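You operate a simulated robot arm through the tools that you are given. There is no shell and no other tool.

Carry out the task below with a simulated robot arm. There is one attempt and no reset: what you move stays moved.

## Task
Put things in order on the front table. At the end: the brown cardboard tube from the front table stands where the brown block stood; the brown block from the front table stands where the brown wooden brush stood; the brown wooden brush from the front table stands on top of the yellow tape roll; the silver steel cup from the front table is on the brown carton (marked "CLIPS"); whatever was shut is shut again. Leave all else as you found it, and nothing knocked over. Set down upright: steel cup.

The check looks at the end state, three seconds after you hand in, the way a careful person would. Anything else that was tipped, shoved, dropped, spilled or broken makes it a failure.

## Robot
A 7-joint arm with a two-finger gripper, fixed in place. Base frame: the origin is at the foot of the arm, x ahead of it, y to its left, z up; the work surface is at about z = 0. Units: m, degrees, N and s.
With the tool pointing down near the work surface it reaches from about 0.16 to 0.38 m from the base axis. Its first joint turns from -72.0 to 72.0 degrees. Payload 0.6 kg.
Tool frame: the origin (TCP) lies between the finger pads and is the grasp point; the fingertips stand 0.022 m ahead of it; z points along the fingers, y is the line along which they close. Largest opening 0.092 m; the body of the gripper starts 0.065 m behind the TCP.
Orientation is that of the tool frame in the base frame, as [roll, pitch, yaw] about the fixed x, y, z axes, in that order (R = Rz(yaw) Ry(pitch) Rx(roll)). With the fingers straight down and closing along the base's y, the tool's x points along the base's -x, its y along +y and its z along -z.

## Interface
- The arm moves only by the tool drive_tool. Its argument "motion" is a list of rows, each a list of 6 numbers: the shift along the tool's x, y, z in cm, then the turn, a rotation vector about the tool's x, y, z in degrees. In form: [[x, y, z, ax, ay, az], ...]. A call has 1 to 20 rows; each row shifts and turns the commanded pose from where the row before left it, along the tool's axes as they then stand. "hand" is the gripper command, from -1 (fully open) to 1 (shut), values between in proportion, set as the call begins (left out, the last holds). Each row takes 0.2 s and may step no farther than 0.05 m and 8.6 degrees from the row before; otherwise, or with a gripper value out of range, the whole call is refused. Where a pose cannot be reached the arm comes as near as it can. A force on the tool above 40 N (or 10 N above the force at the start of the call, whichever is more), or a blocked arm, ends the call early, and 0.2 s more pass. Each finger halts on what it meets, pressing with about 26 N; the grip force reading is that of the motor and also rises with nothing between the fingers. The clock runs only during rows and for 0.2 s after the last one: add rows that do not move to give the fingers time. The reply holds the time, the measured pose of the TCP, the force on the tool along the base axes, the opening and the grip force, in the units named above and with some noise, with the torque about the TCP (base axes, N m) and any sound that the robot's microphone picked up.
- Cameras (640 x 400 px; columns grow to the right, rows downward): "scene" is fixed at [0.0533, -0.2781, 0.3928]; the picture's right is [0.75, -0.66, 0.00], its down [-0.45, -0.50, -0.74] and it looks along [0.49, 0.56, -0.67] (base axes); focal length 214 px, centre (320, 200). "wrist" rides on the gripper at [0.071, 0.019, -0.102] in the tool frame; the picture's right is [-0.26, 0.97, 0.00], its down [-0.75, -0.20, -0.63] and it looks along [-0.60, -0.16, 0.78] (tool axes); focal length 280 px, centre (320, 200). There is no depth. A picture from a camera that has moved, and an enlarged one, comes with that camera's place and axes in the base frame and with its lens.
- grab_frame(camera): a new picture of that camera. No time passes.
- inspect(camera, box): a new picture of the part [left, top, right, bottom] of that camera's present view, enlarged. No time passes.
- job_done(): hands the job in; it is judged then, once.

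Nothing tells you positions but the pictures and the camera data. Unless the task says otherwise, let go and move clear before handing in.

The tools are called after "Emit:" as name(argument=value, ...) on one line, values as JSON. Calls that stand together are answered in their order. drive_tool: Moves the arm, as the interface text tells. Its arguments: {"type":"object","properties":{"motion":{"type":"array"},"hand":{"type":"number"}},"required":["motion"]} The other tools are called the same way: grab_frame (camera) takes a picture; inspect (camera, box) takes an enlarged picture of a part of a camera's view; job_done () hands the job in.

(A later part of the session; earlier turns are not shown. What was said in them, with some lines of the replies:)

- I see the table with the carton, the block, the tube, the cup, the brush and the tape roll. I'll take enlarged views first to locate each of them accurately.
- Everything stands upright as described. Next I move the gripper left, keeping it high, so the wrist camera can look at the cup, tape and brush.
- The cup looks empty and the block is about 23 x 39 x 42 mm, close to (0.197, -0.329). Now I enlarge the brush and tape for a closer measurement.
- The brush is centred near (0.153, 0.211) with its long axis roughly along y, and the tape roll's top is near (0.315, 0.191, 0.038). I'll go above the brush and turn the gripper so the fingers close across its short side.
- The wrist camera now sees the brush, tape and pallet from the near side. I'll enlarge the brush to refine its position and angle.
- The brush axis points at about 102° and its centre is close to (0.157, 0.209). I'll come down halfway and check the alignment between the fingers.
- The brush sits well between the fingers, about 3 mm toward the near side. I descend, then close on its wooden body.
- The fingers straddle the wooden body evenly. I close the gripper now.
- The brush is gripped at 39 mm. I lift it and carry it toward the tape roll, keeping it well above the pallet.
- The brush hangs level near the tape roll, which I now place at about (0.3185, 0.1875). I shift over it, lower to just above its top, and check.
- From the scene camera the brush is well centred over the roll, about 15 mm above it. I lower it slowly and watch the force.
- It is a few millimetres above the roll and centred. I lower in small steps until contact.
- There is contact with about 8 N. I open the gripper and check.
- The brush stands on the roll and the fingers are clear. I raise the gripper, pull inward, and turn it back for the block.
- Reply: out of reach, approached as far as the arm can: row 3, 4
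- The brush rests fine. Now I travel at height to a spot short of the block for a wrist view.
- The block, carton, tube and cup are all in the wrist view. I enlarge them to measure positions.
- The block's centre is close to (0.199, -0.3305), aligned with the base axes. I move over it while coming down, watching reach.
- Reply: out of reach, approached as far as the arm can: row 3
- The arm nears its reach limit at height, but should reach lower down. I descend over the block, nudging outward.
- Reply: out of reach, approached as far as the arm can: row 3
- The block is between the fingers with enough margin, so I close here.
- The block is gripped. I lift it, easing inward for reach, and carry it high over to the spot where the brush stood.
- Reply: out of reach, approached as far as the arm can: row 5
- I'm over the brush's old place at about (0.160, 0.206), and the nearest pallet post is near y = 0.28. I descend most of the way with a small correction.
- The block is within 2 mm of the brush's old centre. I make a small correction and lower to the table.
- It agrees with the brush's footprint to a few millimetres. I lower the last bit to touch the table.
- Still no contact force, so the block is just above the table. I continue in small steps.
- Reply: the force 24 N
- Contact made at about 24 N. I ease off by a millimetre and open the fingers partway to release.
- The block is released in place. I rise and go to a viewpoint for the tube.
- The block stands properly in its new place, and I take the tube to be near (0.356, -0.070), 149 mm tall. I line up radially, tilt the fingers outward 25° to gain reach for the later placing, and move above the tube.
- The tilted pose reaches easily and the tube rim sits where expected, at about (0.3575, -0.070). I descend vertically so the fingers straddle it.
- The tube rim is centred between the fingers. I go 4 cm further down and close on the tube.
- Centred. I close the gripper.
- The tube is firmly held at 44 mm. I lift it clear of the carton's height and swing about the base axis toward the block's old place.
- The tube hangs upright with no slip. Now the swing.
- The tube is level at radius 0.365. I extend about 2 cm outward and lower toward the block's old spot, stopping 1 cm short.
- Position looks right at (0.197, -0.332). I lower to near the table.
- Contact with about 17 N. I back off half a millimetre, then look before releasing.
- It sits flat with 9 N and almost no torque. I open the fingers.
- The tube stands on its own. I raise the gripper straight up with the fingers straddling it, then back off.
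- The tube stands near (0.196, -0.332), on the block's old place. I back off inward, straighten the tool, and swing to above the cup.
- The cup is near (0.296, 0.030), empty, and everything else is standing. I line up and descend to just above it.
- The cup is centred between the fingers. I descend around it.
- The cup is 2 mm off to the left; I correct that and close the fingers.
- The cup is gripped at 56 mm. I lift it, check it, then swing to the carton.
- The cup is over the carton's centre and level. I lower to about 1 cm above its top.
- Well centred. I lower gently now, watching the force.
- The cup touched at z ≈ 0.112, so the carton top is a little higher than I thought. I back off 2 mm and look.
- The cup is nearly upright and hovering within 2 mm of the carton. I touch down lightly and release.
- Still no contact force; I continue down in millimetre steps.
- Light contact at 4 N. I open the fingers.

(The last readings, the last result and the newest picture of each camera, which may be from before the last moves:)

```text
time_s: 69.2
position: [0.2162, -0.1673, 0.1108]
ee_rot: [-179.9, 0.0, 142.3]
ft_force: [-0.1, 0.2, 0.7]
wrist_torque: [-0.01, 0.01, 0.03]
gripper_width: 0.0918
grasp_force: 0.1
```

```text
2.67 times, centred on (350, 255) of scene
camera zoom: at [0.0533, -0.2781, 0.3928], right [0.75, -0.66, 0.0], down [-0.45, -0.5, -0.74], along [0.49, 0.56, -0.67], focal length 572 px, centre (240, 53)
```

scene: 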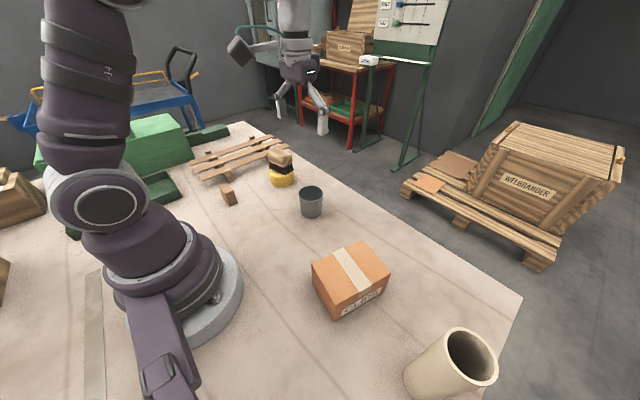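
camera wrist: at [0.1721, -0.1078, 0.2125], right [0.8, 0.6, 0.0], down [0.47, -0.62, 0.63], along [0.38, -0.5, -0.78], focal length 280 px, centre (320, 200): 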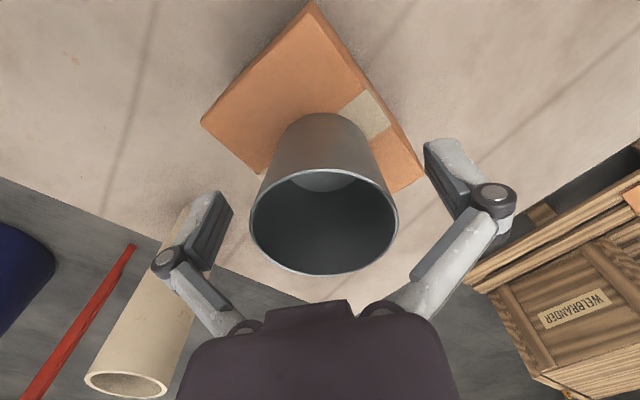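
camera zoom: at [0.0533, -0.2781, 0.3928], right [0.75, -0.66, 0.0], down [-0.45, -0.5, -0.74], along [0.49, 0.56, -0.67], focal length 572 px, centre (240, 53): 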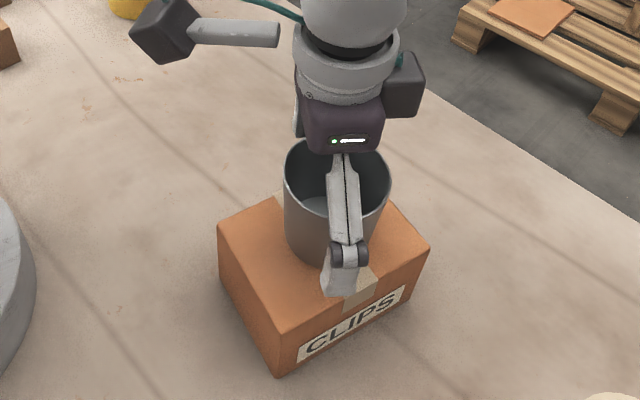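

The cup stands free on the carton. I raise the gripper straight up and then check the whole scene.

Emit:
drive_tool(motion=[[0, 0, -2, 0, 0, 0], [0, 0, -4, 0, 0, 0], [0, 0, -4, 0, 0, 0], [0, 0, -4, 0, 0, 0], [0, 0, 0, 0, 0, 0], [2, 4.5, 0, 0, 0, 0], [0, 4.5, 0, 0, 0, 0], [0, 4.5, 0, 0, 0, 0], [0, 0, 0, 0, 0, 0]])

Emit:
grab_frame(camera="scene")

Emit:
inspect(camera="scene", box=[290, 230, 520, 400])

Emit:
inspect(camera="scene", box=[190, 130, 330, 230])

Emit:
grab_frame(camera="wrist")

```text
time_s: 71.2
position: [0.2841, -0.0449, 0.2504]
ee_rot: [-180.0, 0.1, 142.3]
ft_force: [0.7, 0.0, 0.1]
wrist_torque: [0.01, 0.01, -0.02]
gripper_width: 0.0917
grasp_force: 0.1
```

```text
taken
```

scene: 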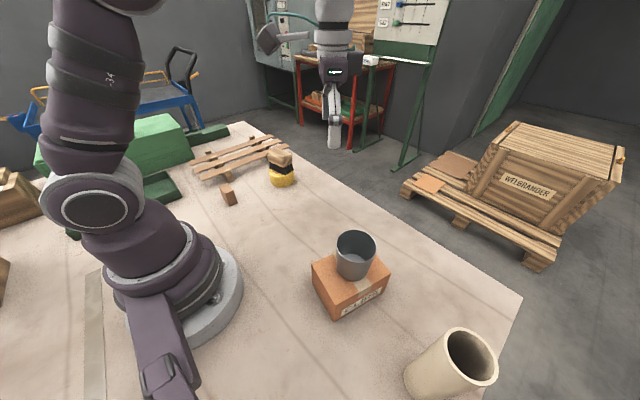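

```text
2.35 times, centred on (405, 315) of scene
camera zoom: at [0.0533, -0.2781, 0.3928], right [0.75, -0.66, 0.0], down [-0.45, -0.5, -0.74], along [0.49, 0.56, -0.67], focal length 505 px, centre (120, -71)
```

zoom: 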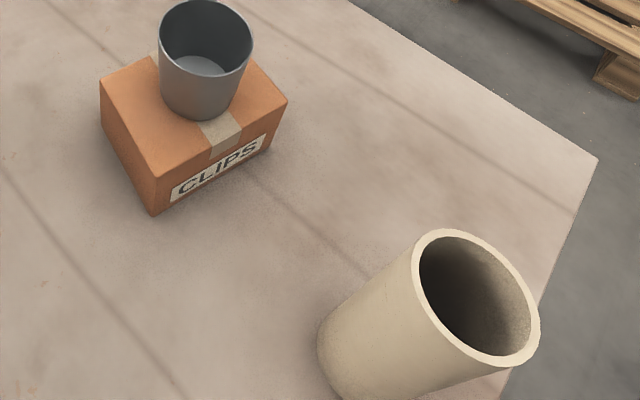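

```text
4.00 times, centred on (260, 180) of scene
camera zoom: at [0.0533, -0.2781, 0.3928], right [0.75, -0.66, 0.0], down [-0.45, -0.5, -0.74], along [0.49, 0.56, -0.67], focal length 858 px, centre (560, 280)
```

zoom: 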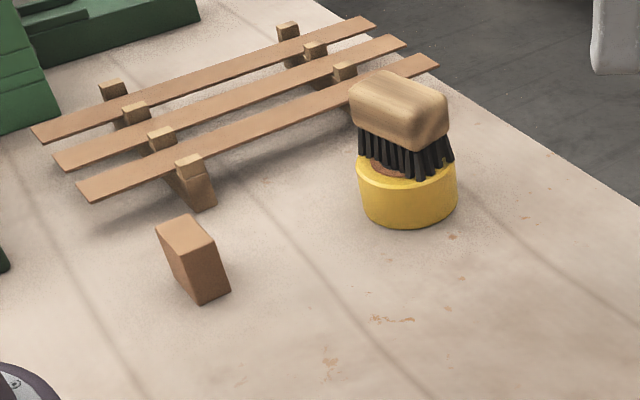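

```text
taken
camera wrist: at [0.2395, 0.0136, 0.3522], right [0.8, 0.6, 0.0], down [0.47, -0.62, 0.62], along [0.38, -0.5, -0.78], focal length 280 px, centre (320, 200)
```

wrist: 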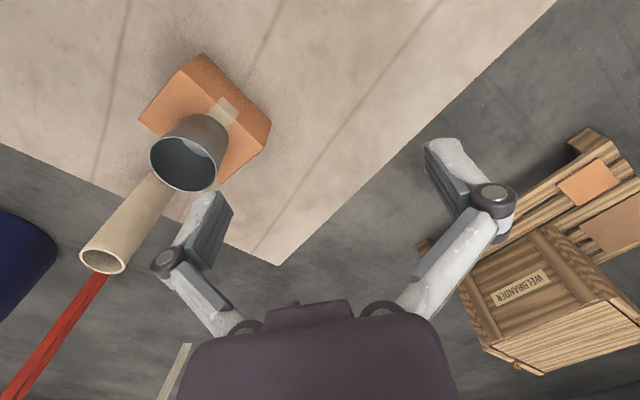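

Every item is where it belongs: the brush stands on the tape roll, the block on the brush's old spot, the tube on the block's old spot, and the cup is upright on the carton. Nothing else has moved and the gripper is clear, so I hand in.

Emit:
job_done()

```text
The job is handed in.
```

The front table is arranged as asked, and I handed the job in. The reply only confirmed it was received, so I don't know the result of the check.

- **Tube:** it stands upright where the block stood, within about 3 mm by my measurements.
- **Block:** it stands where the brush stood, within a few millimetres.
- **Brush:** it stands on its bristles, centred on top of the yellow tape roll.
- **Cup:** it stands upright in the middle of the brown "CLIPS" carton.

The carton did not shift when I set the cup down, and the pictures before hand-in showed nothing tipped or moved out of place. Nothing needed opening, so there was nothing to shut again. The gripper was open and clear of everything.
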